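You operate a simulated robot arm through the tools that you are given. There is no shell and no other tool.

The job below is to be done with a simulated robot arm. You get a single attempt, and the scene is never put back.

## Task
Move the white plug over to terminal Y, clamp it and tug it.
Fine: shut the orange clamp lever again.
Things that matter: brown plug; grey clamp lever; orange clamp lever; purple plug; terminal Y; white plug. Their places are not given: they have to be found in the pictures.

It is judged by the outcome, as a careful person would: the job done as asked, and still so three seconds after it is handed in. It fails if anything else is knocked over, pushed out of place, dropped, spilled or broken.

## Robot
A 7-joint arm with a fingered hand, fixed in place. Base frame: the origin is at the foot of the arm, x ahead of it, y to its left, z up; the work surface is at about z = 810. Readings come in mm, rad, newtons and seconds.
With the tool pointing down near the work surface it reaches from about 260 to 680 mm from the base axis. Its first joint turns from -1.204 to 3.002 rad. Payload 3.4 kg.
Tool frame: the origin (TCP) lies between the finger pads and is the grasp point; the fingertips stand 25 mm ahead of it; z points along the fingers, y is the line along which they close. Largest opening 88 mm; the body of the gripper starts 29 mm behind the TCP. The gripper is a hand of 5 fingers: y runs from the thumb to the fingers, the wrist lies at [-13, -97, -162] in the tool frame, and closing takes about 1.5 s.
Orientation is that of the tool frame in the base frame, as a unit quaternion [x, y, z, w]. With the fingers straight down and the wrist toward the robot, the tool's x, y and z point along [0, 1, 0], [1, 0, 0] and [0, 0, -1] of the base frame.

## Interface
- The arm moves only by the tool play_rows. Its argument "plan" is a list of rows, each a list of 6 numbers: the shift along the tool's x, y, z in units of 50 mm (1.0 is 50 mm), then the turn, a rotation vector about the tool's x, y, z in units of 4 degrees (1.0 is 4 degrees). In form: [[x, y, z, wx, wy, wz], ...]. A call has 1 to 20 rows; each row shifts and turns the commanded pose from where the row before left it, along the tool's axes as they then stand. "hand" is the gripper command, from -1 (shut) to 1 (fully open), values between in proportion, set as the call begins (left out, the last holds). A call with a number of a shift or a turn outside -1 to 1 is refused whole. Each row takes 0.2 s and may step no farther than 50 mm and 0.15 rad from the row before; otherwise, or with a gripper value out of range, the whole call is refused. A pose out of reach is approached as far as the arm can. The call stops where the force on the tool passes 40 N (or 10 N more than at its start, if that is more) or the arm is blocked; 0.2 s more then pass. Each finger travels about 153 mm/s and halts on what it meets, pressing with about 32 N; the grip force reading is that of the motor and also rises with nothing between the fingers. The clock runs only during rows and for 0.2 s after the last one: add rows that do not move to give the fingers time. It gives the time, the measured TCP pose, the force on the tool (base axes), the opening and the grip force at its end, in the units of the frame above (readings bear some noise), with the torque about the TCP (base axes, N m) and any sound that the robot's microphone picked up.
- Cameras (640 x 400 px; columns grow to the right, rows downward): "scene" is fixed at [219.3, -502.6, 1410.3]; the picture's right is [-0.17, -0.99, 0.00], its down [-0.95, 0.16, -0.28] and it looks along [0.28, -0.05, -0.96] (base axes); focal length 375 px, centre (320, 200). "wrist" rides on the gripper at [59, -79, -105] in the tool frame; the picture's right is [-0.73, 0.32, -0.61], its down [-0.62, -0.68, 0.38] and it looks along [-0.29, 0.66, 0.70] (tool axes); focal length 234 px, centre (320, 200).
- get_image(camera): a new picture of that camera. No time passes.
- slide_trunk(by): slides the trunk up (or, below 0, down) by that many mm; the arm rides with it, the base frame stays. It gives what a move gives, with no picture.
- preshape(shape): the hand has 5 fingers and takes this shape, open, in about a second: jaw (thumb against the fingers, like two jaws); tri (thumb and two fingers); tip (a fingertip pinch); poke (one finger out to press); point (the index stretched); flat (the hand flat); cup (the hand cupped); fist (a fist). The gripper value then closes the fingers along that shape, each until it touches; the sizes above hold for jaw. It gives what a move gives, with no picture.
- measure_at(camera, pixels): for up to 12 pixels [column, row] of the newest picture of that camera ("zoom" is the newest enlarged one), the place [x, y, z] in the base frame of the surface seen there, good to about 2 mm. No time passes.
- inspect(camera, box): a new picture of the part [left, top, right, bottom] of that camera's present view, enlarged. No time passes.
- finish_job(): hands the job in; it is judged then, once.

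Leave the gripper open and the arm clear of the work at the hand-in unless told otherwise.

The tools are called as name(argument=value, ...) on one line, values as JSON. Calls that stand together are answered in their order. play_rows: Moves the arm, as the interface text tells. Its arguments: {"type":"object","properties":{"plan":{"type":"array","items":{"type":"array","items":{"type":"number"}}},"hand":{"type":"number"}},"required":["plan"]} The other tools are called the same way: slide_trunk (by) slides the trunk up or down; preshape (shape) gives the hand a shape; get_image (camera) takes a picture; measure_at (camera, pixels) gives the place of the surface under pixels of a picture; inspect (camera, box) takes an enlarged picture of a part of a camera's view; finish_job () hands the job in.

At the start:

```text
t: 0.0
position: [378.7, -393.8, 1110.4]
tool_rot: [0.707, 0.708, 0.0, 0.0]
force: [0.4, -0.4, 0.0]
ft_torque: [-0.03, 0.0, 0.0]
grip_width: 87.7
gripper_force: 0.1
shape: jaw
trunk travel left (down, up): [-675.0, 265.0]
```

scene: 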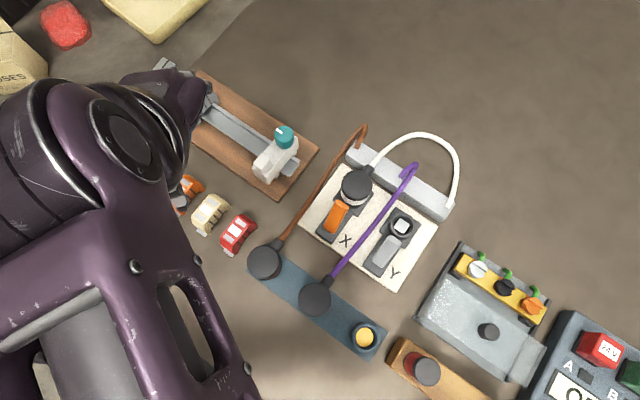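
wrist: 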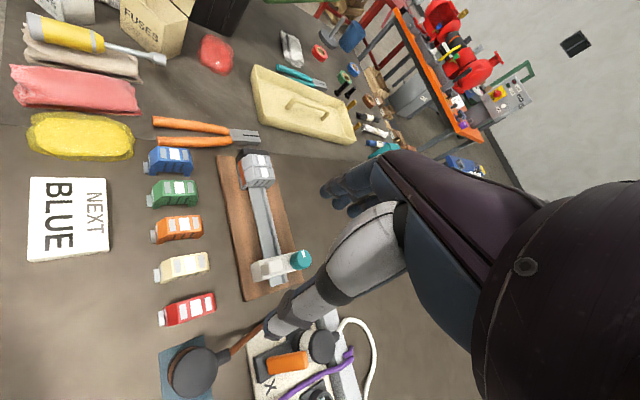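

I see a terminal board near the middle of the scene picture: terminals X (about 345,215) and Y (about 395,245), a white cable arching to a plug on X, plus brown and purple cables going to round plugs on a blue strip. I'll enlarge this area first.

inspect(camera="scene", box=[280, 110, 480, 310])

inspect(camera="scene", box=[230, 120, 470, 370])

```text
2.00 times, centred on (380, 210) of scene
```

zoom: 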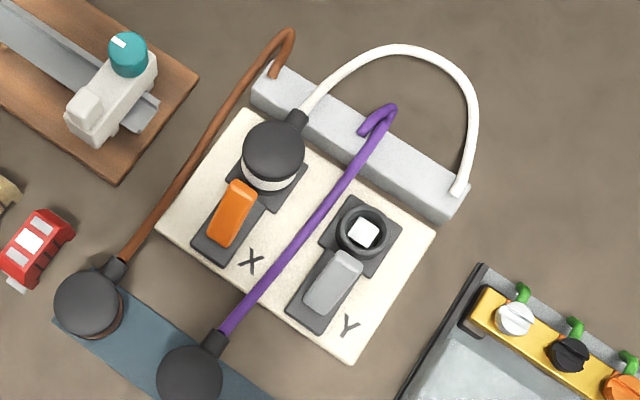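

```text
1.60 times, centred on (350, 245) of scene
```

zoom: 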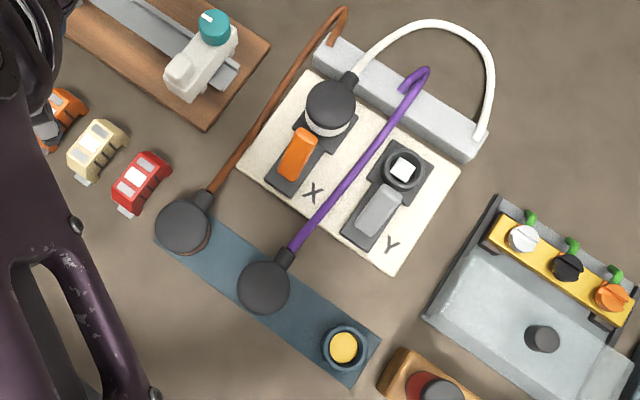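

The latest zoom (1.6x) shows the white plug (331,103) in X with the orange lever (297,153), the empty socket Y (404,170) with the grey lever (378,208). I'll measure points on these to get heights and directions.

measure_at(camera="zoom", pixels=[[331, 100], [326, 130], [297, 153], [304, 133], [288, 174], [404, 170], [388, 165], [378, 208], [390, 190], [365, 228], [312, 193], [390, 245]])

measure_at(camera="zoom", pixels=[[182, 225], [263, 287], [343, 347], [349, 77], [285, 185], [357, 240], [424, 140], [300, 95], [420, 78], [480, 135], [345, 187], [300, 245]])

```text
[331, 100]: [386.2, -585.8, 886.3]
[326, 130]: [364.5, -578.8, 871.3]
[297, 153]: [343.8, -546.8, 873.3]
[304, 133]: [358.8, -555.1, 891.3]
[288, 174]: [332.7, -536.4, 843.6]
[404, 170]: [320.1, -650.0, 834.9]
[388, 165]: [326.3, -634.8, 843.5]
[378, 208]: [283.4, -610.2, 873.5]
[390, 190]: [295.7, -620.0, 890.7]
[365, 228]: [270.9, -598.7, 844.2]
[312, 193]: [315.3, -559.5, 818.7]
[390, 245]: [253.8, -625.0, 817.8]
```

```text
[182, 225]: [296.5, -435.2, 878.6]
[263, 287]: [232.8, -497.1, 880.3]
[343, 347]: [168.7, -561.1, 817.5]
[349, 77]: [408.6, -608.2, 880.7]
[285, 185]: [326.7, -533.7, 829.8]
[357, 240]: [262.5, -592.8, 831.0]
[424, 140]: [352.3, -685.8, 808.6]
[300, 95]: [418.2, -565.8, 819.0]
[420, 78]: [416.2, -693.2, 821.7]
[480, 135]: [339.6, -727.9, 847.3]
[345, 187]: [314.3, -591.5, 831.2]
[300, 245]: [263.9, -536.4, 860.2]
```

Both levers measure alike: high end (z≈891) near the socket, low end (z≈844) at the tail. I need a better side view to know which state that is. I'll enlarge the lower part of the wrist picture.

inspect(camera="wrist", box=[160, 290, 400, 400])

inspect(camera="scene", box=[310, 160, 430, 280])

```text
2.67 times, centred on (280, 345) of wrist
```

zoom: 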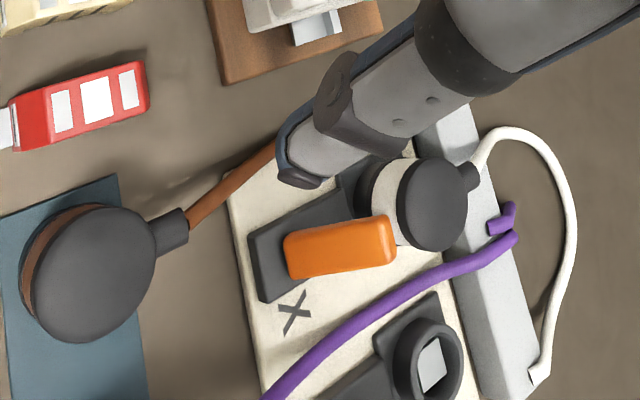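

```text
3.33 times, centred on (370, 220) of scene
```

zoom: 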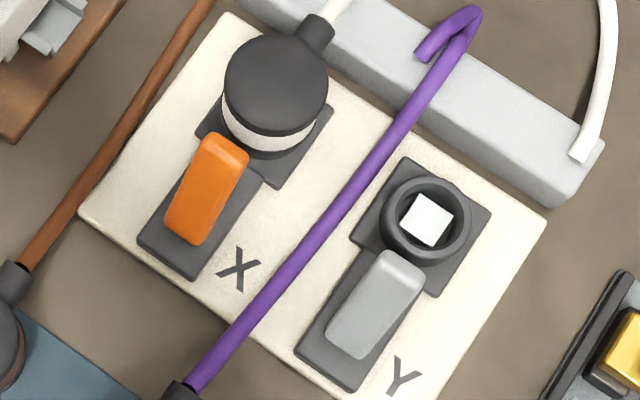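

In this 3.33x zoom the levers show as leaning slabs. I'll measure profiles along both levers' axes.

measure_at(camera="zoom", pixels=[[228, 140], [222, 155], [212, 172], [203, 190], [195, 210], [188, 228], [183, 240], [170, 255], [243, 172], [205, 240], [175, 205], [205, 140]])

measure_at(camera="zoom", pixels=[[403, 258], [395, 270], [388, 290], [375, 315], [362, 338], [352, 352], [340, 370], [428, 218], [388, 218], [468, 225], [428, 180], [455, 215]])

measure_at(camera="zoom", pixels=[[276, 80], [230, 85], [322, 85], [276, 38], [276, 122], [265, 140], [316, 32], [310, 130], [280, 175], [215, 130], [340, 215], [470, 30]])

```text
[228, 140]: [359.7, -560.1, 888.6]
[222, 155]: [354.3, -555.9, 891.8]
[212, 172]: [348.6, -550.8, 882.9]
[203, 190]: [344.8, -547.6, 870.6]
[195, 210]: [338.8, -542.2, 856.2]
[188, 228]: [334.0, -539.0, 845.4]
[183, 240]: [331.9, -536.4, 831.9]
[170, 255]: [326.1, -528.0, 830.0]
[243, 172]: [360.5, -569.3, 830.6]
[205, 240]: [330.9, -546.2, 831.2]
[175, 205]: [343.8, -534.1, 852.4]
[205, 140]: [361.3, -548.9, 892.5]
```

```text
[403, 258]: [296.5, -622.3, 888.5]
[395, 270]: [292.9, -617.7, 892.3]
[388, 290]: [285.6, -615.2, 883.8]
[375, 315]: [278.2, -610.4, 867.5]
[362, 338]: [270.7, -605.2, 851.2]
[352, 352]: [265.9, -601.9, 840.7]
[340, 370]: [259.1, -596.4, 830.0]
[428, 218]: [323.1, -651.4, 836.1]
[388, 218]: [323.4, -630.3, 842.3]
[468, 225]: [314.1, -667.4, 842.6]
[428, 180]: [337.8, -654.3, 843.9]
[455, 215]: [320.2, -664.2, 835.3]
```

```text
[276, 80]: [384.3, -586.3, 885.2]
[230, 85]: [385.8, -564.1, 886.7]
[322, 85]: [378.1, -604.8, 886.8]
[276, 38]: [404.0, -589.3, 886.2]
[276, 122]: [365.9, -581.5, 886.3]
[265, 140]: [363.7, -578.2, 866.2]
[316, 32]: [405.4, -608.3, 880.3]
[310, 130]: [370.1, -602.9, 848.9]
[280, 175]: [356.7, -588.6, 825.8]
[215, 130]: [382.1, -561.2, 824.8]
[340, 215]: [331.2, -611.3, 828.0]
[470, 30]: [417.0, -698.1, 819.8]
```

The levers both lean about 60° toward their sockets, pivoting low at the tail side. To understand the mechanism I want a closer wrist view. First I turn the hand about the vertical by about 44° (so its closing line runs along the board's lever-to-socket axis), staying high at z≈1110.

play_rows(plan=[[0, 0, 0, 0, 0, 1], [0, 0, 0, 0, 0, 1], [0, 0, 0, 0, 0, 1], [0, 0, 0, 0, 0, 1], [0, 0, 0, 0, 0, 1], [0, 0, 0, 0, 0, 1], [0, 0, 0, 0, 0, 1], [0, 0, 0, 0, 0, 1], [0, 0, 0, 0, 0, 1], [0, 0, 0, 0, 0, 1], [0, 0, 0, 0, 0, 0.9]], hand=1)

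get_image(camera="wrist")

```text
t: 2.4
position: [380.1, -395.1, 1110.6]
tool_rot: [0.919, 0.394, 0.0, 0.0]
force: [-0.5, 0.7, 0.1]
ft_torque: [0.01, -0.01, 0.0]
grip_width: 87.5
gripper_force: 0.1
shape: jaw
trunk travel left (down, up): [-675.0, 265.0]
```

```text
taken
```

wrist: 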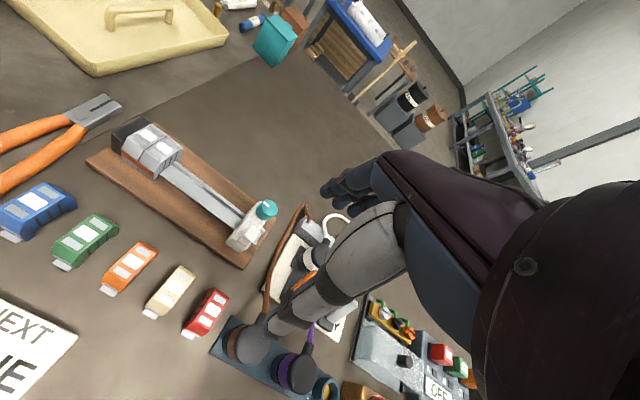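

The hand's closing line now runs along the board axis (tool y ≈ (0.72, −0.69)). Next I move over the space between X and Y, at about (322, −593, 985), fingertips well above everything (highest known z≈892), to see the levers closely.

play_rows(plan=[[-0.458, 0.236, 0.31, 0, 0, 0], [-0.458, 0.236, 0.31, 0, 0, 0], [-0.458, 0.236, 0.31, 0, 0, 0], [-0.458, 0.236, 0.31, 0, 0, 0], [-0.458, 0.236, 0.31, 0, 0, 0], [-0.458, 0.236, 0.31, 0, 0, 0], [-0.458, 0.236, 0.31, 0, 0, 0], [-0.458, 0.236, 0.31, 0, 0, 0], [0, 0, 0, 0, 0, 0]])

get_image(camera="wrist")

get_image(camera="scene")

```text
t: 4.4
position: [323.5, -592.2, 987.2]
tool_rot: [0.919, 0.395, 0.0, -0.001]
force: [0.4, 0.0, 0.0]
ft_torque: [-0.02, 0.0, 0.01]
grip_width: 87.8
gripper_force: 0.1
shape: jaw
trunk travel left (down, up): [-675.0, 265.0]
```

```text
taken
```

wrist: 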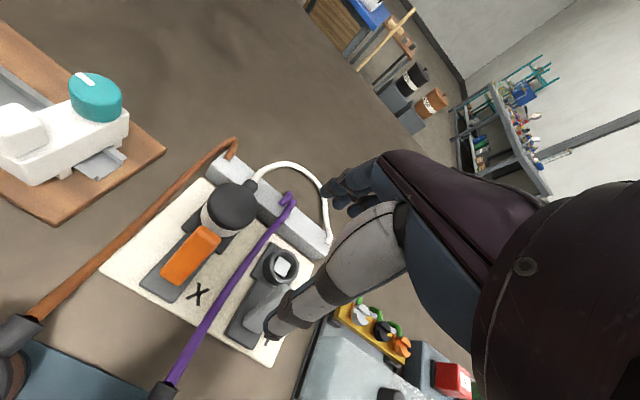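

```text
taken
```

scene: 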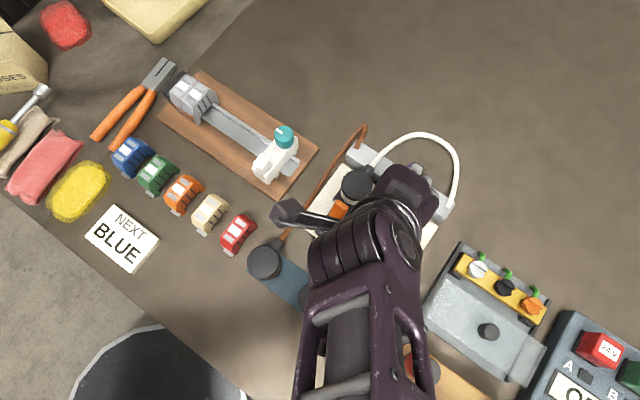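

The wrist picture shows the orange lever at (190,255), the white plug at (230,205), the purple cable and the grey lever partly behind the thumb. I'll enlarge that part.

inspect(camera="wrist", box=[100, 130, 340, 370])

inspect(camera="wrist", box=[130, 160, 270, 310])

```text
1.67 times, centred on (220, 250) of wrist
```

zoom: 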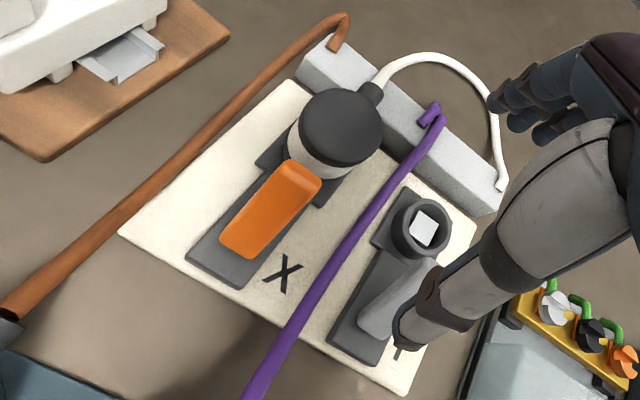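

```text
2.67 times, centred on (200, 235) of wrist
```

zoom: 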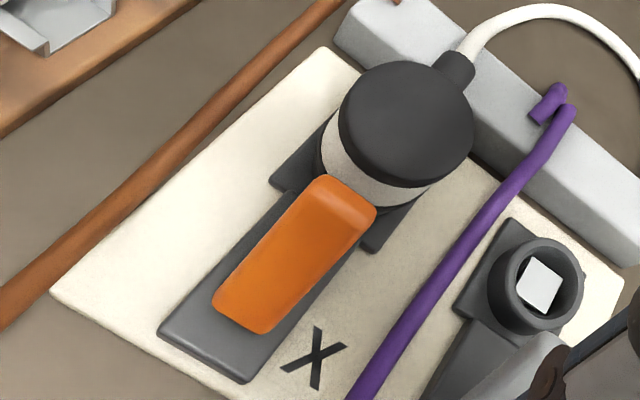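

I still need to see the lever's hinge from the side. I shift the hand 30 mm along tool x, 40 mm along tool y and 40 mm down (to z≈947, fingertips z≈922, still above the 892 tops), so that the grey lever shows below the thumb from its side.

play_rows(plan=[[0.2, 0.27, 0.2, 0, 0, 0], [0.2, 0.27, 0.3, 0, 0, 0], [0.2, 0.26, 0.3, 0, 0, 0], [0, 0, 0, 0, 0, 0]])

get_image(camera="wrist")

inspect(camera="wrist", box=[160, 260, 400, 400])

```text
t: 5.4
position: [370.9, -597.6, 946.9]
tool_rot: [0.919, 0.394, 0.0, 0.0]
force: [0.4, 0.0, 0.4]
ft_torque: [0.01, -0.02, -0.01]
grip_width: 87.6
gripper_force: 0.0
shape: jaw
trunk travel left (down, up): [-675.0, 265.0]
```

```text
taken
```

wrist: 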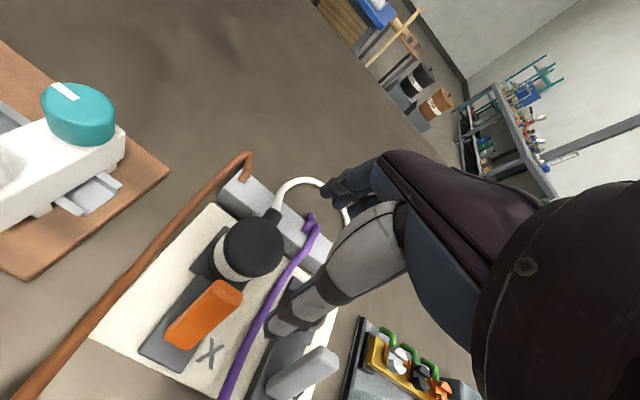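

```text
2.67 times, centred on (280, 330) of wrist
```

zoom: 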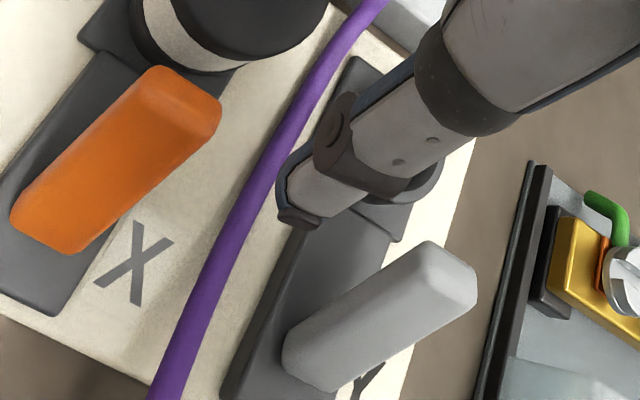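

The grey lever (zoom 370,320) is a slab standing up from a low hinge near the tail and leaning toward the socket; the orange one is the same. I want to know the hand shapes before touching anything. I raise the hand 60 mm first, then look at the poke shape.

play_rows(plan=[[0, 0, -0.6, 0, 0, 0], [0, 0, -0.6, 0, 0, 0], [0, 0, 0, 0, 0, 0]])

preshape(shape="poke")

get_image(camera="wrist")

get_image(camera="scene")

```text
t: 6.2
position: [371.3, -599.5, 1005.6]
tool_rot: [0.919, 0.395, 0.0, -0.001]
force: [-0.7, -0.1, 0.3]
ft_torque: [0.0, -0.01, 0.02]
grip_width: 87.6
gripper_force: 0.1
shape: jaw
trunk travel left (down, up): [-675.0, 265.0]
```

```text
t: 7.1
position: [371.4, -598.2, 1005.1]
tool_rot: [0.919, 0.395, 0.0, 0.0]
force: [-0.7, -0.1, 0.0]
ft_torque: [0.0, 0.03, -0.01]
grip_width: 0.0
gripper_force: 0.0
shape: poke
trunk travel left (down, up): [-675.0, 265.0]
```

```text
taken
```

wrist: 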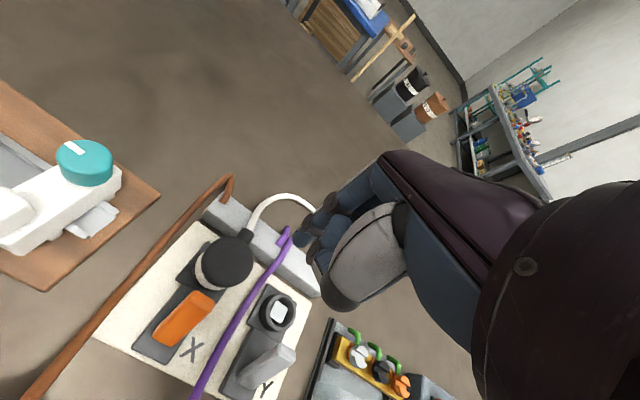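

```text
taken
```

scene: 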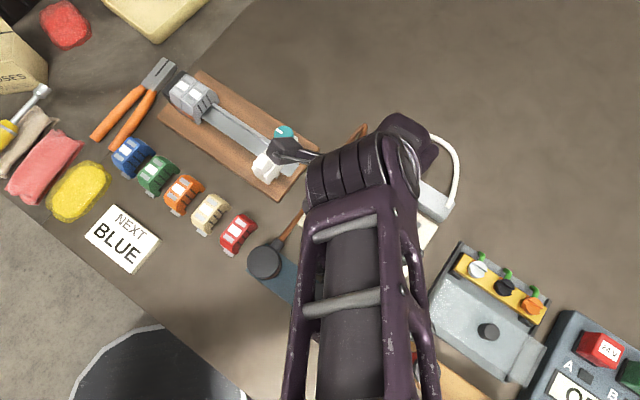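

In poke shape the thumb is folded away and the fingers show at (300–400, 160–310). I'll enlarge and measure where the poking fingertip is.

inspect(camera="wrist", box=[270, 160, 430, 320])

measure_at(camera="zoom", pixels=[[200, 160], [130, 260], [150, 310], [170, 360], [260, 390], [240, 300], [190, 280], [160, 220], [350, 250], [260, 150]])

```text
2.50 times, centred on (350, 240) of wrist
```

zoom: 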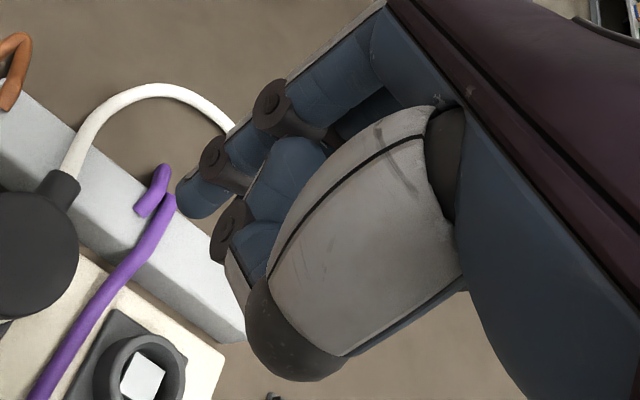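

```text
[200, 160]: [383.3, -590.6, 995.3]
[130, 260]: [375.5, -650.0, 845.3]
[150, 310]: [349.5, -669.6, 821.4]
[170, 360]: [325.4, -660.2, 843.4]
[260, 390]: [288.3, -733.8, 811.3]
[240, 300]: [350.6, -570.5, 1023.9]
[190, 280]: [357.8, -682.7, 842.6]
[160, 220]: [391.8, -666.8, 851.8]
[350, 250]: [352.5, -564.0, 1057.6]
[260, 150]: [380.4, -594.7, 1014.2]
```

The extended index finger ends at zoom (195,200). I'll measure its tip and the neighbouring curled fingers and folded thumb.

measure_at(camera="zoom", pixels=[[195, 205], [185, 190], [200, 195], [215, 200], [180, 200], [228, 230], [240, 270], [300, 360], [265, 320], [275, 90], [330, 90], [205, 212]])

```text
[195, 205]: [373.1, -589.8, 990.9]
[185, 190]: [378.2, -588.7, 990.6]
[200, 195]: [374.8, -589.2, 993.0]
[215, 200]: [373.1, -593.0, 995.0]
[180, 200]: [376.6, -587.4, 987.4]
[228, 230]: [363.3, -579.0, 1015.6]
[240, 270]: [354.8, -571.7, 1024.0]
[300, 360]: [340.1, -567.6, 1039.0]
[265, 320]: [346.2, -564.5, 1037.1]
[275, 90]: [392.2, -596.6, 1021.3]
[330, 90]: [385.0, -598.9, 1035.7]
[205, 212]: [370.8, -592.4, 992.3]
```

The index tip sits about on the tool axis, ~25 mm below the TCP, with the other fingers at least 10 mm above the TCP — good for pushing a lever. Now the wrist view shows Y unobstructed, so I enlarge it to measure the socket rim and grey lever exactly.

inspect(camera="wrist", box=[200, 270, 330, 400])

```text
3.08 times, centred on (265, 335) of wrist
```

zoom: 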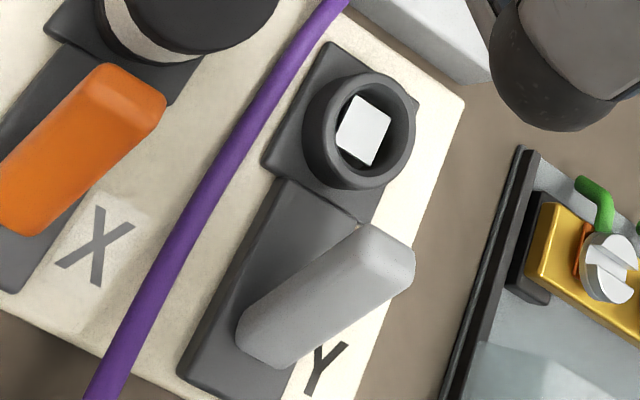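

measure_at(camera="zoom", pixels=[[322, 95], [360, 78], [405, 105], [395, 160], [355, 180], [318, 150], [363, 130], [346, 125], [380, 125], [370, 155], [375, 185], [300, 170]])

measure_at(camera="zoom", pixels=[[375, 240], [340, 265], [300, 300], [260, 325], [245, 345], [275, 355], [330, 325], [380, 290], [410, 265], [390, 240], [310, 220], [220, 360]])

measure_at(camera="zoom", pixels=[[330, 20], [300, 60], [260, 115], [215, 190], [180, 240], [140, 310], [100, 390], [280, 60], [240, 200], [60, 50], [440, 60], [180, 20]])

```text
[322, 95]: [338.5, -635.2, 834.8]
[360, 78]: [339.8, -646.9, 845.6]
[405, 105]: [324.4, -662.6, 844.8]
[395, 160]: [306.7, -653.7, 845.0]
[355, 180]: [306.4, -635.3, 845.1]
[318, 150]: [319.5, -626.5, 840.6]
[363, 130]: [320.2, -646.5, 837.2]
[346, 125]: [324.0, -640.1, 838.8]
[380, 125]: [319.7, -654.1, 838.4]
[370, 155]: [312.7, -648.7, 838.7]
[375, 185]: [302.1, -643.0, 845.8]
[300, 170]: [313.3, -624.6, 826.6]
```

```text
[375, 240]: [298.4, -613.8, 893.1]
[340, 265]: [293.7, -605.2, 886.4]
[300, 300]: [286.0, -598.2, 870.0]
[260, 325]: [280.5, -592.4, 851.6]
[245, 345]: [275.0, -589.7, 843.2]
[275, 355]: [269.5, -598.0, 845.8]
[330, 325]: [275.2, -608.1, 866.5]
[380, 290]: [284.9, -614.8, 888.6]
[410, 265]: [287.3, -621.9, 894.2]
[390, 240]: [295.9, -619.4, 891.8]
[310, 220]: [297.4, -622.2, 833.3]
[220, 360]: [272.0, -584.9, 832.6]
```

```text
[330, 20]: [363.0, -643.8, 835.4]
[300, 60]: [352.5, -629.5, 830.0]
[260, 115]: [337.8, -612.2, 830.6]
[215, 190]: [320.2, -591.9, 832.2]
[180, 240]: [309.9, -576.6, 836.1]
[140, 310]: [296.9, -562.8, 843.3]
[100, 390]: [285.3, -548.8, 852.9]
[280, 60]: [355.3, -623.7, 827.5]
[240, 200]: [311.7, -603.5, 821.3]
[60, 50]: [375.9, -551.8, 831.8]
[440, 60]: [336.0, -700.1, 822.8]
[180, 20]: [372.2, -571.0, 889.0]
```

Socket Y's rim centre is near (321, −647), rim z≈845, with a white square post inside (z≈838). The grey lever's tip centre is near (293, −618, 893). The purple cable lies low (z≈830–836) between the terminals. I'll now bring the poke finger to hover just socket-side of the grey lever's tip, TCP (297, −631, 930).

play_rows(plan=[[-0.376, -0.155, 0.375, 0, 0, 0], [-0.376, -0.155, 0.375, 0, 0, 0], [-0.376, -0.155, 0.375, 0, 0, 0], [-0.376, -0.155, 0.375, 0, 0, 0], [0, 0, 0, 0, 0, 0]])

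get_image(camera="wrist")

inspect(camera="wrist", box=[200, 150, 420, 370])

```text
t: 8.3
position: [297.7, -630.1, 929.7]
tool_rot: [0.919, 0.394, 0.0, 0.0]
force: [-0.8, -0.4, 0.2]
ft_torque: [0.0, -0.01, -0.05]
grip_width: 0.0
gripper_force: 0.1
shape: poke
trunk travel left (down, up): [-675.0, 265.0]
```

```text
taken
```

wrist: 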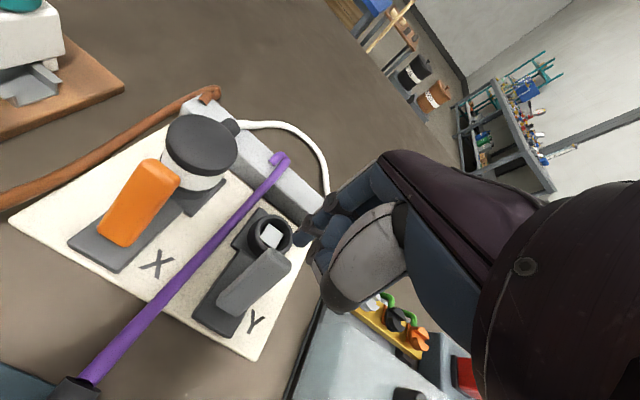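

```text
1.82 times, centred on (310, 260) of wrist
```

zoom: 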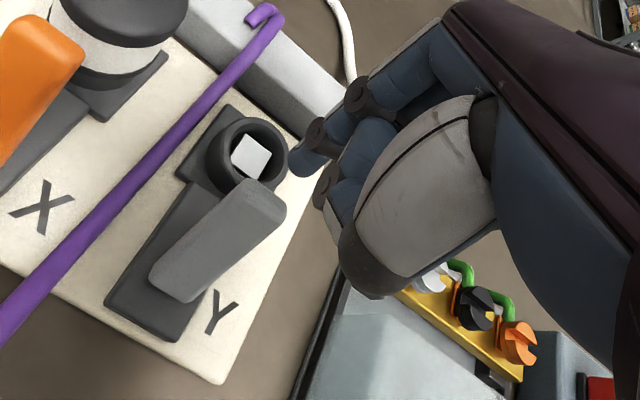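

The fingertip shows at zoom (303,160). I'll measure it and the lever tip, then take a side look at the orange lever and plug from here.

measure_at(camera="zoom", pixels=[[297, 165], [305, 172], [292, 158], [310, 160], [275, 200], [255, 190], [230, 215], [275, 225]])

inspect(camera="wrist", box=[60, 90, 270, 290])

```text
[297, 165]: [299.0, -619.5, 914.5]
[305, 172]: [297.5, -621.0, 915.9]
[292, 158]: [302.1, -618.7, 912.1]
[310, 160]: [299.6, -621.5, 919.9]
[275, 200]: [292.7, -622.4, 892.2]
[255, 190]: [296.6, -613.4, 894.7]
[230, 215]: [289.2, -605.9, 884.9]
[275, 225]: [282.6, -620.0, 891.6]
```

```text
2.00 times, centred on (165, 190) of wrist
```

zoom: 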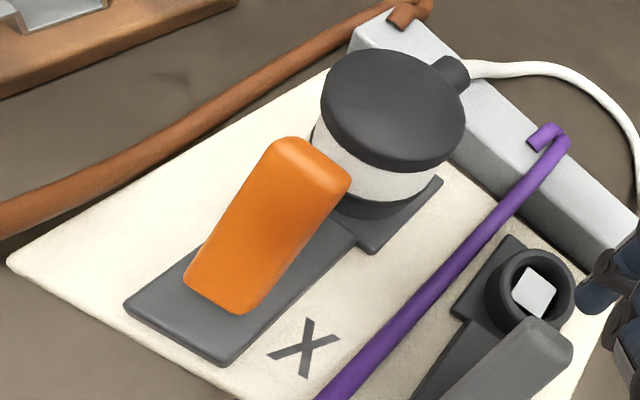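

The fingertip is at about u=−27 (mm from the socket along the board axis), a few mm from the lever tip's socket-side edge. I back off 5 mm along tool y and go down 33 mm so the fingertip (z≈872) sits between the grey lever and the empty socket.

play_rows(plan=[[0, 0.12, 0, 0, 0, 0], [0, 0, 0.33, 0, 0, 0], [0, 0, 0.33, 0, 0, 0], [0, 0, 0, 0, 0, 0]])

inspect(camera="wrist", box=[200, 150, 420, 370])

```text
t: 9.3
position: [301.1, -635.0, 899.9]
tool_rot: [0.919, 0.395, 0.0, 0.0]
force: [-1.1, 0.5, 1.3]
ft_torque: [-0.01, -0.02, 0.03]
grip_width: 0.1
gripper_force: 0.1
shape: poke
trunk travel left (down, up): [-675.0, 265.0]
```

```text
1.82 times, centred on (310, 260) of wrist
```

zoom: 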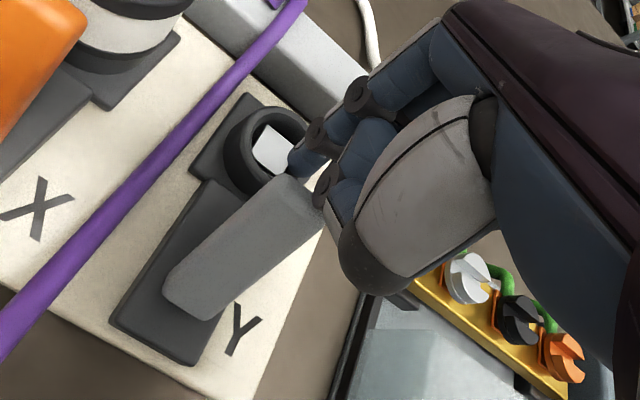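

The fingertip is now behind the lever tip with no real contact (about 1 N). I push toward the tail (tool −y) in small steps: 8 mm first.

play_rows(plan=[[0, -0.06, 0, 0, 0, 0], [0, -0.06, 0, 0, 0, 0], [0, -0.06, 0, 0, 0, 0]])

```text
t: 10.1
position: [294.8, -628.3, 899.6]
tool_rot: [0.919, 0.393, 0.0, 0.0]
force: [0.4, 0.7, 0.7]
ft_torque: [-0.01, -0.03, -0.01]
grip_width: 0.2
gripper_force: 0.0
shape: poke
trunk travel left (down, up): [-675.0, 265.0]
```

No contact force yet (under 1 N). Another 6 mm toward the tail.

play_rows(plan=[[0, -0.06, 0, 0, 0, 0], [0, -0.06, 0, 0, 0, 0]])

inspect(camera="wrist", box=[200, 150, 420, 370])

```text
t: 10.7
position: [291.2, -625.6, 899.3]
tool_rot: [0.919, 0.394, -0.001, 0.0]
force: [1.1, -1.3, 0.1]
ft_torque: [0.01, -0.03, -0.03]
grip_width: 0.0
gripper_force: 0.1
shape: poke
trunk travel left (down, up): [-675.0, 265.0]
```

```text
1.82 times, centred on (310, 260) of wrist
```

zoom: 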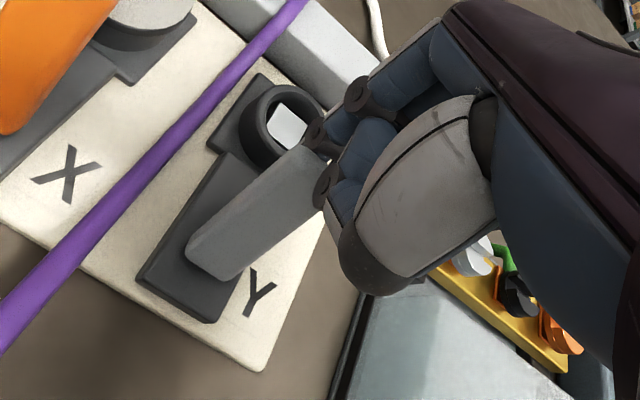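

A first contact of about 1.7 N along +u shows. I continue 4 mm and read the force.

play_rows(plan=[[0, -0.04, 0, 0, 0, 0], [0, -0.04, 0, 0, 0, 0]])

```text
t: 11.3
position: [287.6, -622.8, 897.9]
tool_rot: [0.919, 0.395, 0.0, 0.0]
force: [0.4, 0.0, -0.2]
ft_torque: [-0.04, 0.02, -0.04]
grip_width: 0.0
gripper_force: 0.0
shape: poke
trunk travel left (down, up): [-675.0, 265.0]
```

The TCP is now at u≈−41 with nearly no force, so either the lever is moving freely or there is still a gap. I look and measure the lever tip.

inspect(camera="wrist", box=[200, 150, 420, 370])

measure_at(camera="zoom", pixels=[[300, 155], [290, 165], [260, 195], [225, 225], [205, 245], [310, 185], [265, 130], [300, 110], [180, 260], [310, 135]])

```text
1.82 times, centred on (310, 260) of wrist
```

zoom: 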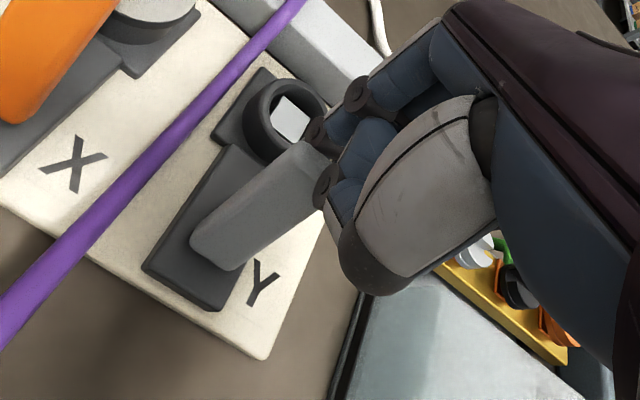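

```text
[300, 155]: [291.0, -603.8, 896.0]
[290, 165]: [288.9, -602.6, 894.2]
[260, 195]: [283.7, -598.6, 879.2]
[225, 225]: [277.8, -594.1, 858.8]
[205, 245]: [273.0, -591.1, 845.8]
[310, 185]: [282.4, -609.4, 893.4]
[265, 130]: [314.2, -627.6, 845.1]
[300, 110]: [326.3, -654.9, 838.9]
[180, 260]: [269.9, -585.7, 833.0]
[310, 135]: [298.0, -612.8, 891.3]
```

The lever's slope went from about 60° to 68°: it swings toward the tail with only 1–2 N. So it opens away from the socket. I continue pushing toward the tail, 20 mm in small rows, watching force and sound.

play_rows(plan=[[0, -0.08, 0, 0, 0, 0], [0, -0.08, 0, 0, 0, 0], [0, -0.08, 0, 0, 0, 0], [0, -0.08, 0, 0, 0, 0], [0, -0.08, 0, 0, 0, 0]])

inspect(camera="wrist", box=[200, 150, 420, 370])

```text
t: 12.5
position: [272.8, -607.4, 899.1]
tool_rot: [0.919, 0.394, 0.0, 0.001]
force: [0.3, -0.7, 6.3]
ft_torque: [0.04, -0.01, -0.04]
grip_width: 0.0
gripper_force: 0.0
shape: poke
trunk travel left (down, up): [-675.0, 265.0]
```

```text
1.82 times, centred on (310, 260) of wrist
```

zoom: 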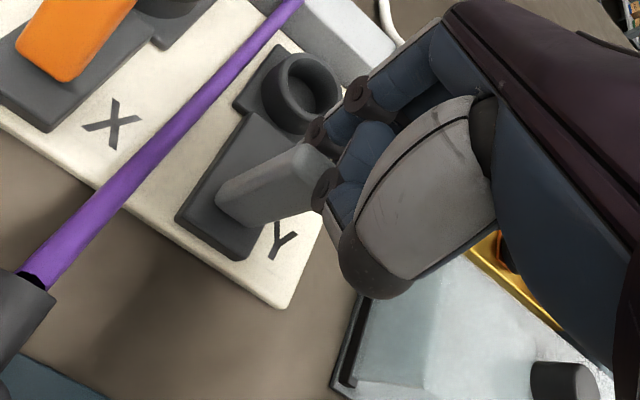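

Upward force 6 N: the lever's tip, now near vertical, is rubbing under the hand. I raise 8 mm and keep pushing toward the tail.

play_rows(plan=[[0, 0, -0.16, 0, 0, 0], [0, -0.08, 0, 0, 0, 0], [0, -0.08, 0, 0, 0, 0], [0, -0.08, 0, 0, 0, 0]])

inspect(camera="wrist", box=[200, 150, 420, 370])

measure_at(camera="zoom", pixels=[[300, 150], [290, 165], [260, 195], [235, 205], [310, 185], [270, 170], [300, 165], [225, 190]])

```text
t: 13.5
position: [263.3, -600.8, 907.2]
tool_rot: [0.919, 0.394, 0.0, 0.0]
force: [-1.4, -0.2, -0.1]
ft_torque: [0.02, -0.01, 0.0]
grip_width: 0.2
gripper_force: 0.2
shape: poke
trunk travel left (down, up): [-675.0, 265.0]
```

```text
1.82 times, centred on (310, 260) of wrist
```

zoom: 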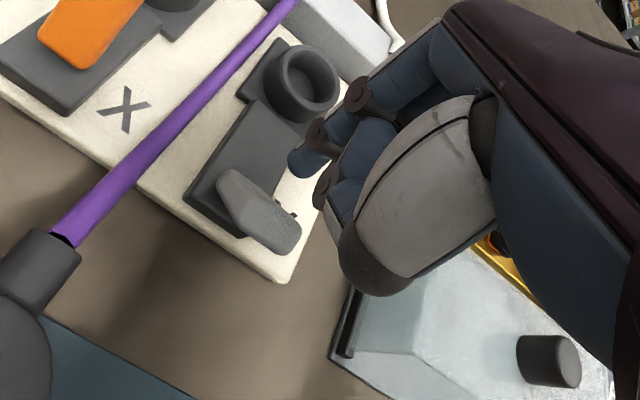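

```text
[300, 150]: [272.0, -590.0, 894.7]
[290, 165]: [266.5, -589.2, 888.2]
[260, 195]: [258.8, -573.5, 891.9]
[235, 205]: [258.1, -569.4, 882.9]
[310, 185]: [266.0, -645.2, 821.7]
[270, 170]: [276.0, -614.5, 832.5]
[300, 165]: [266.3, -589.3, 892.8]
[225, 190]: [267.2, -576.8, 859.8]
```

The grey lever flipped over toward the tail (now at zoom (260,210)), leaving the socket clear. I raise the hand straight up 70 mm and look at the result.

play_rows(plan=[[0, 0, -0.7, 0, 0, 0], [0, 0, -0.7, 0, 0, 0], [0, 0, 0, 0, 0, 0]])

get_image(camera="wrist")

inspect(camera="wrist", box=[130, 160, 330, 330])

```text
t: 14.3
position: [262.7, -601.2, 975.3]
tool_rot: [0.919, 0.394, 0.0, 0.0]
force: [0.1, 0.0, 0.9]
ft_torque: [-0.02, -0.01, -0.04]
grip_width: 0.1
gripper_force: 0.0
shape: poke
trunk travel left (down, up): [-675.0, 265.0]
```

```text
taken
```

wrist: 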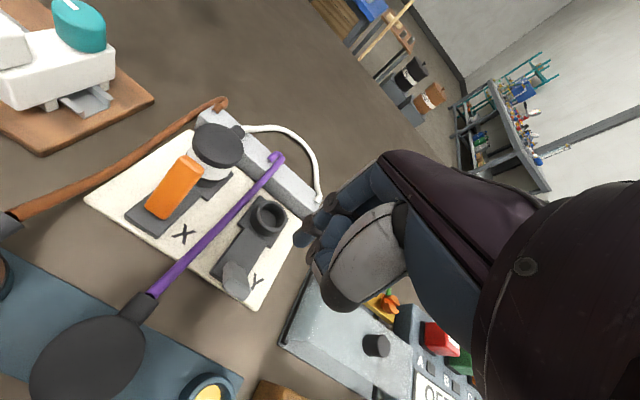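

```text
2.35 times, centred on (230, 245) of wrist
```

zoom: 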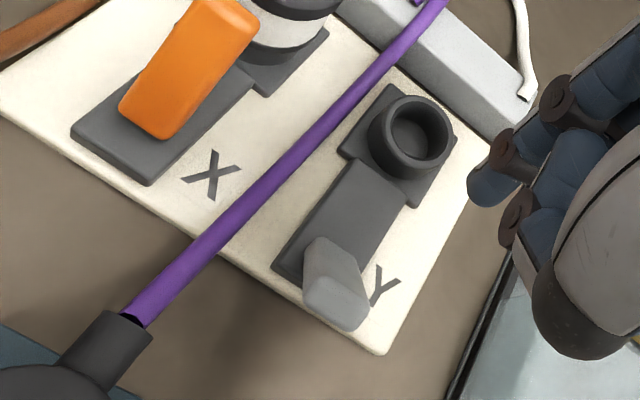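

The white square in socket Y vanished when the lever flipped (it was the clamp pin), so shut = leaning toward the socket, open = leaning away. Y is now open. Now the orange lever: I measure the plug cap outline and the orange lever tip from this view to fit the finger between them.

inspect(camera="wrist", box=[130, 110, 270, 250])

inspect(camera="wrist", box=[150, 110, 250, 210])

```text
2.86 times, centred on (200, 180) of wrist
```

zoom: 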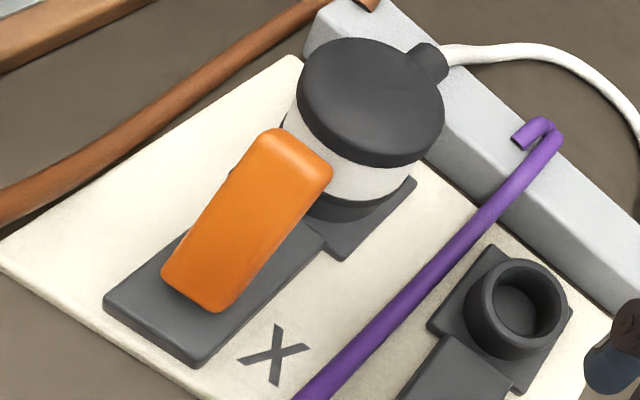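

```text
4.00 times, centred on (200, 160) of wrist
```

zoom: 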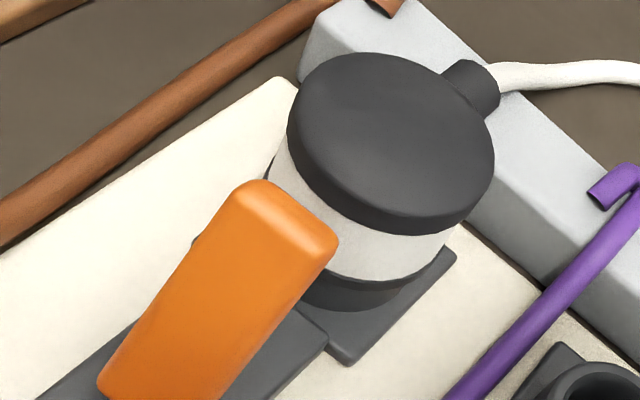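

measure_at(camera="zoom", pixels=[[296, 105], [340, 62], [400, 60], [475, 120], [470, 180], [400, 200], [330, 165], [300, 135], [385, 125], [390, 225], [370, 250], [400, 270]])

measure_at(camera="zoom", pixels=[[265, 185], [295, 200], [325, 225], [332, 245], [240, 195], [240, 270], [205, 330], [200, 240], [470, 80], [300, 175], [350, 285], [360, 300]])

```text
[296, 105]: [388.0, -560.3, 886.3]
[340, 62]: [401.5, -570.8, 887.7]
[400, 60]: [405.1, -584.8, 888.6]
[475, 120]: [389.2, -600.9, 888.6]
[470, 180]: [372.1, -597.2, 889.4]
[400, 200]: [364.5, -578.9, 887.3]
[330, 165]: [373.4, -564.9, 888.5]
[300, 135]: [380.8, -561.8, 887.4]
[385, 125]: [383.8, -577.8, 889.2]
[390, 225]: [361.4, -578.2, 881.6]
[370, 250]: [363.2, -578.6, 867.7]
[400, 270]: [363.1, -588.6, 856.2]
```

```text
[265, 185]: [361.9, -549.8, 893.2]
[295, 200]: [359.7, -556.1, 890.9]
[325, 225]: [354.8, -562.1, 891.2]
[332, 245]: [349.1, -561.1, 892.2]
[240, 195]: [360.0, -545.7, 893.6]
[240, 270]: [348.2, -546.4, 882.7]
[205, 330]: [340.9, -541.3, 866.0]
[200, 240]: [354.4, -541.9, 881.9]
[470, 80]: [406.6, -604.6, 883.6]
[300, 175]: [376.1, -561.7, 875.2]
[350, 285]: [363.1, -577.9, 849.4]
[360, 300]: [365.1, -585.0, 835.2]
```

Cap centre ≈ (385, −582), radius ≈ 21.5, top z≈887; the orange lever's tip edge is ~14 mm from the cap, top z≈893. I'll push that lever at its very tip, with the fingertip just beside the cap's edge. First hover at TCP (361, −566), z≈930.

play_rows(plan=[[0.47, 0.235, 0, 0, 0, 0], [0.47, 0.235, 0, 0, 0, 0], [0.47, 0.235, 0, 0, 0, 0], [0.47, 0.235, 0, 0, 0, 0], [0, 0, 0.45, 0, 0, 0], [0, 0, 0.45, 0, 0, 0], [0, 0, 0, 0, 0, 0]])

inspect(camera="wrist", box=[200, 150, 420, 370])

measure_at(camera="zoom", pixels=[[297, 165], [305, 172], [292, 158], [275, 200], [255, 190], [230, 215], [275, 225], [250, 130], [270, 160], [285, 140]])

```text
t: 15.9
position: [363.1, -564.9, 930.7]
tool_rot: [0.919, 0.394, 0.0, 0.0]
force: [-0.2, -0.5, 0.6]
ft_torque: [0.02, 0.0, 0.01]
grip_width: 0.0
gripper_force: 0.1
shape: poke
trunk travel left (down, up): [-675.0, 265.0]
```

```text
1.82 times, centred on (310, 260) of wrist
```

zoom: 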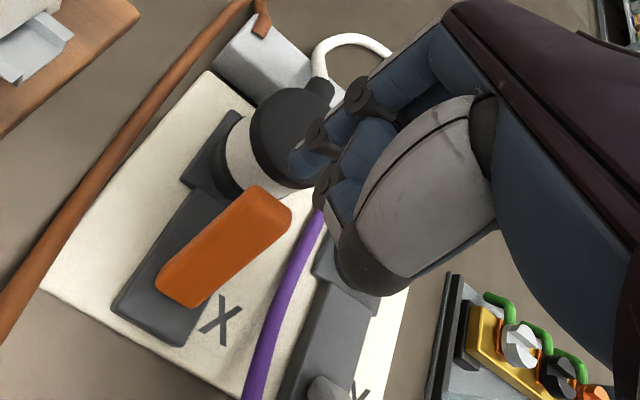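

```text
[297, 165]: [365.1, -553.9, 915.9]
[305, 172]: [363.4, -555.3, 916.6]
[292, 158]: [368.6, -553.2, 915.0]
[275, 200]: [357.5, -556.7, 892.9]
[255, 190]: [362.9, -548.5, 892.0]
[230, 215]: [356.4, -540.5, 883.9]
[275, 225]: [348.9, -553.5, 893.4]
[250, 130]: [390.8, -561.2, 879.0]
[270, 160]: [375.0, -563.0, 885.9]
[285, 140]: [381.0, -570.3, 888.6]
```

The fingertip (zoom ~(300,165)) is right above the gap between cap and orange lever. I shift 1 mm toward the tail and go down 23 mm to TCP z≈907.

play_rows(plan=[[0, -0.02, 0.12, 0, 0, 0], [0, 0, 0.12, 0, 0, 0], [0, 0, 0.12, 0, 0, 0], [0, 0, 0.1, 0, 0, 0]])

inspect(camera="wrist", box=[200, 150, 420, 370])

```text
t: 16.9
position: [362.0, -562.7, 909.1]
tool_rot: [0.919, 0.394, 0.0, 0.001]
force: [1.1, 0.0, -0.2]
ft_torque: [0.02, 0.0, 0.0]
grip_width: 0.0
gripper_force: 0.0
shape: poke
trunk travel left (down, up): [-675.0, 265.0]
```

```text
1.82 times, centred on (310, 260) of wrist
```

zoom: 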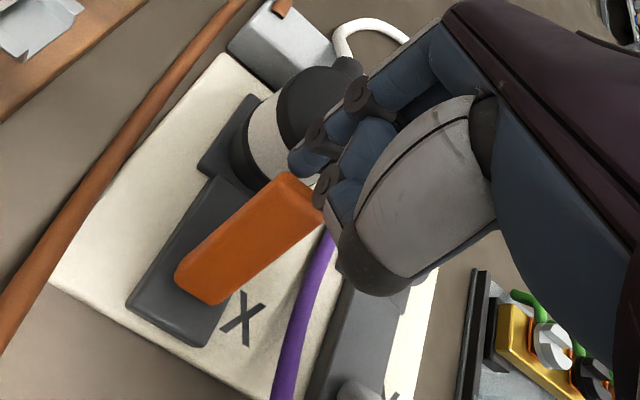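

The fingertip sits between cap and lever with no contact (≈1 N). I push toward the tail 12 mm in 4 mm rows.

play_rows(plan=[[0, -0.06, 0.01, 0, 0, 0], [0, -0.06, 0.01, 0, 0, 0], [0, -0.06, 0.01, 0, 0, 0], [0, -0.06, 0, 0, 0, 0]])

inspect(camera="wrist", box=[200, 150, 420, 370])

```text
t: 17.9
position: [354.3, -556.9, 906.5]
tool_rot: [0.919, 0.394, 0.0, 0.0]
force: [0.0, -0.3, -0.5]
ft_torque: [0.01, -0.03, -0.01]
grip_width: 0.0
gripper_force: 0.0
shape: poke
trunk travel left (down, up): [-675.0, 265.0]
```

```text
1.82 times, centred on (310, 260) of wrist
```

zoom: 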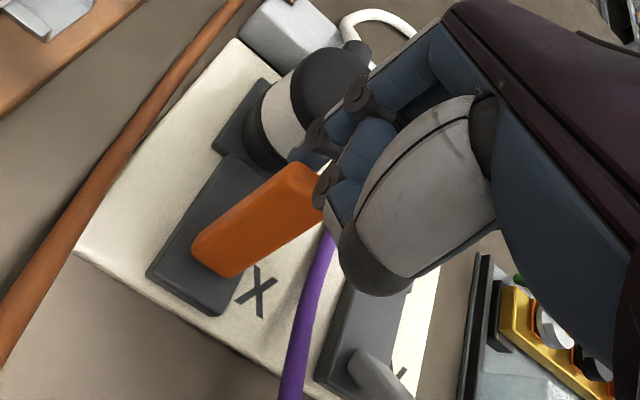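

The orange lever is moving with it. I continue 20 mm more toward the tail.

play_rows(plan=[[0, -0.08, 0, 0, 0, 0], [0, -0.08, 0, 0, 0, 0], [0, -0.08, 0, 0, 0, 0], [0, -0.08, 0, 0, 0, 0], [0, -0.08, 0, 0, 0, 0]])

inspect(camera="wrist", box=[200, 150, 420, 370])

```text
t: 19.1
position: [339.2, -541.6, 907.9]
tool_rot: [0.919, 0.395, 0.0, 0.0]
force: [0.6, 0.0, 0.4]
ft_torque: [-0.03, 0.0, 0.03]
grip_width: 0.1
gripper_force: 0.1
shape: poke
trunk travel left (down, up): [-675.0, 265.0]
```

```text
1.82 times, centred on (310, 260) of wrist
```

zoom: 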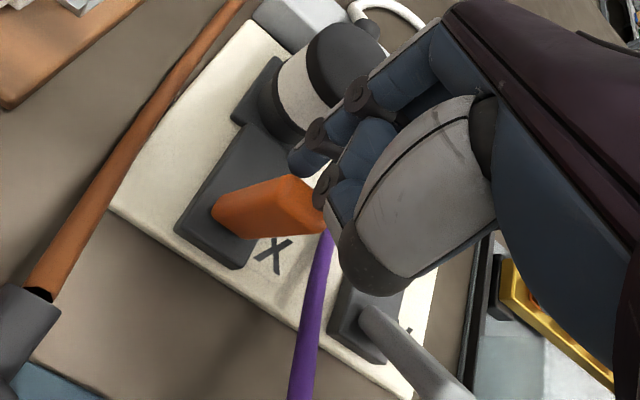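

It is close to vertical now. Another 14 mm should flip it over as with the grey one.

play_rows(plan=[[0, -0.07, 0, 0, 0, 0], [0, -0.07, 0, 0, 0, 0], [0, -0.07, 0, 0, 0, 0], [0, -0.07, 0, 0, 0, 0], [0, 0, 0, 0, 0, 0]])

inspect(camera="wrist", box=[200, 150, 420, 370])

```text
t: 20.3
position: [328.5, -532.4, 907.6]
tool_rot: [0.919, 0.395, 0.0, 0.0]
force: [0.8, 0.1, -0.8]
ft_torque: [0.0, 0.02, -0.03]
grip_width: 0.2
gripper_force: 0.1
shape: poke
trunk travel left (down, up): [-675.0, 265.0]
```

```text
1.82 times, centred on (310, 260) of wrist
```

zoom: 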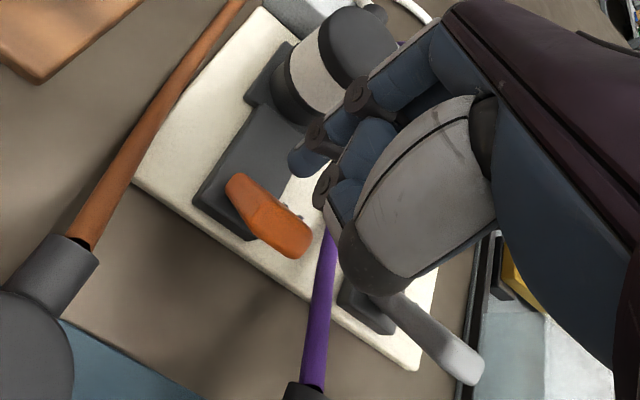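

Orange lever flipped open too (zoom (270,215)); cables look untouched. I go up to z≈1000, back over the white plug (75 mm along tool y), then take the tri shape (thumb + two fingers) for gripping the plug.

play_rows(plan=[[0, 0, -0.93, 0, 0, 0], [0, 0, -0.93, 0, 0, 0], [0, 0.75, 0, 0, 0, 0], [0, 0.75, 0, 0, 0, 0], [0, 0, 0, 0, 0, 0]])

preshape(shape="tri")

get_image(camera="wrist")

get_image(camera="scene")

```text
t: 21.5
position: [383.9, -584.5, 999.2]
tool_rot: [0.919, 0.394, 0.0, 0.0]
force: [-0.6, 0.1, -1.0]
ft_torque: [-0.05, 0.01, -0.02]
grip_width: 0.0
gripper_force: 0.1
shape: poke
trunk travel left (down, up): [-675.0, 265.0]
```

```text
t: 22.4
position: [384.0, -583.0, 998.8]
tool_rot: [0.919, 0.395, 0.0, 0.0]
force: [-0.1, -0.9, 0.5]
ft_torque: [0.01, 0.01, -0.01]
grip_width: 88.0
gripper_force: 0.1
shape: tri
trunk travel left (down, up): [-675.0, 265.0]
```

```text
taken
```

wrist: 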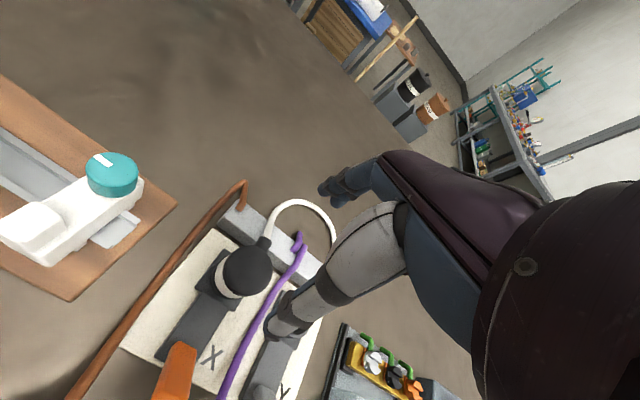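

```text
taken
```

scene: 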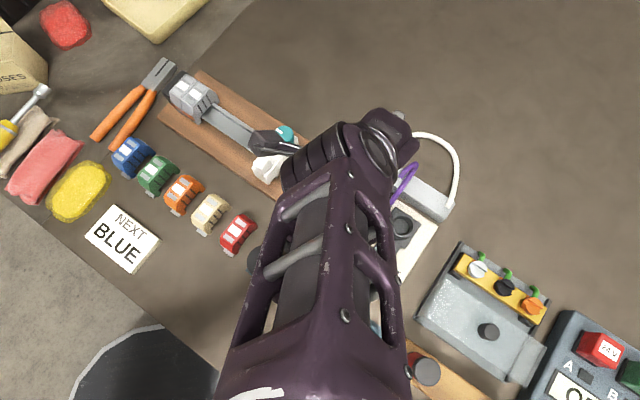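

Tri shape is ready, opening 88. The cable leaves the plug toward the far bar, and the lever is on the opposite side, so I want to grip across (along the X→Y direction). I turn the hand about the vertical in place by 44°, then check.

play_rows(plan=[[0, 0, 0, 0, 0, 1], [0, 0, 0, 0, 0, 1], [0, 0, 0, 0, 0, 1], [0, 0, 0, 0, 0, 1], [0, 0, 0, 0, 0, 1], [0, 0, 0, 0, 0, 1], [0, 0, 0, 0, 0, 1], [0, 0, 0, 0, 0, 1], [0, 0, 0, 0, 0, 1], [0, 0, 0, 0, 0, 1], [0, 0, 0, 0, 0, 1], [0, 0, 0, 0, 0, 0]])

get_image(camera="wrist")

get_image(camera="scene")

```text
t: 25.0
position: [383.6, -583.9, 1002.5]
tool_rot: [1.0, 0.02, -0.001, 0.0]
force: [0.4, 0.1, 0.2]
ft_torque: [0.01, -0.01, -0.01]
grip_width: 87.7
gripper_force: 0.0
shape: tri
trunk travel left (down, up): [-675.0, 265.0]
```

```text
taken
```

wrist: 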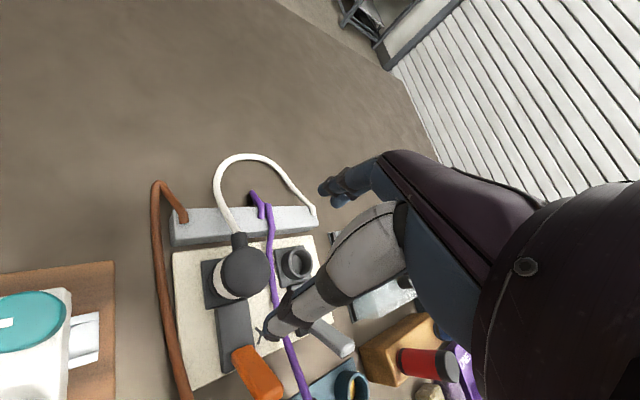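

```text
taken
```

scene: 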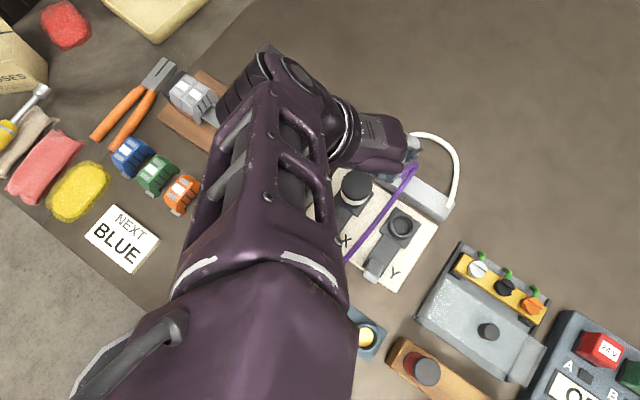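

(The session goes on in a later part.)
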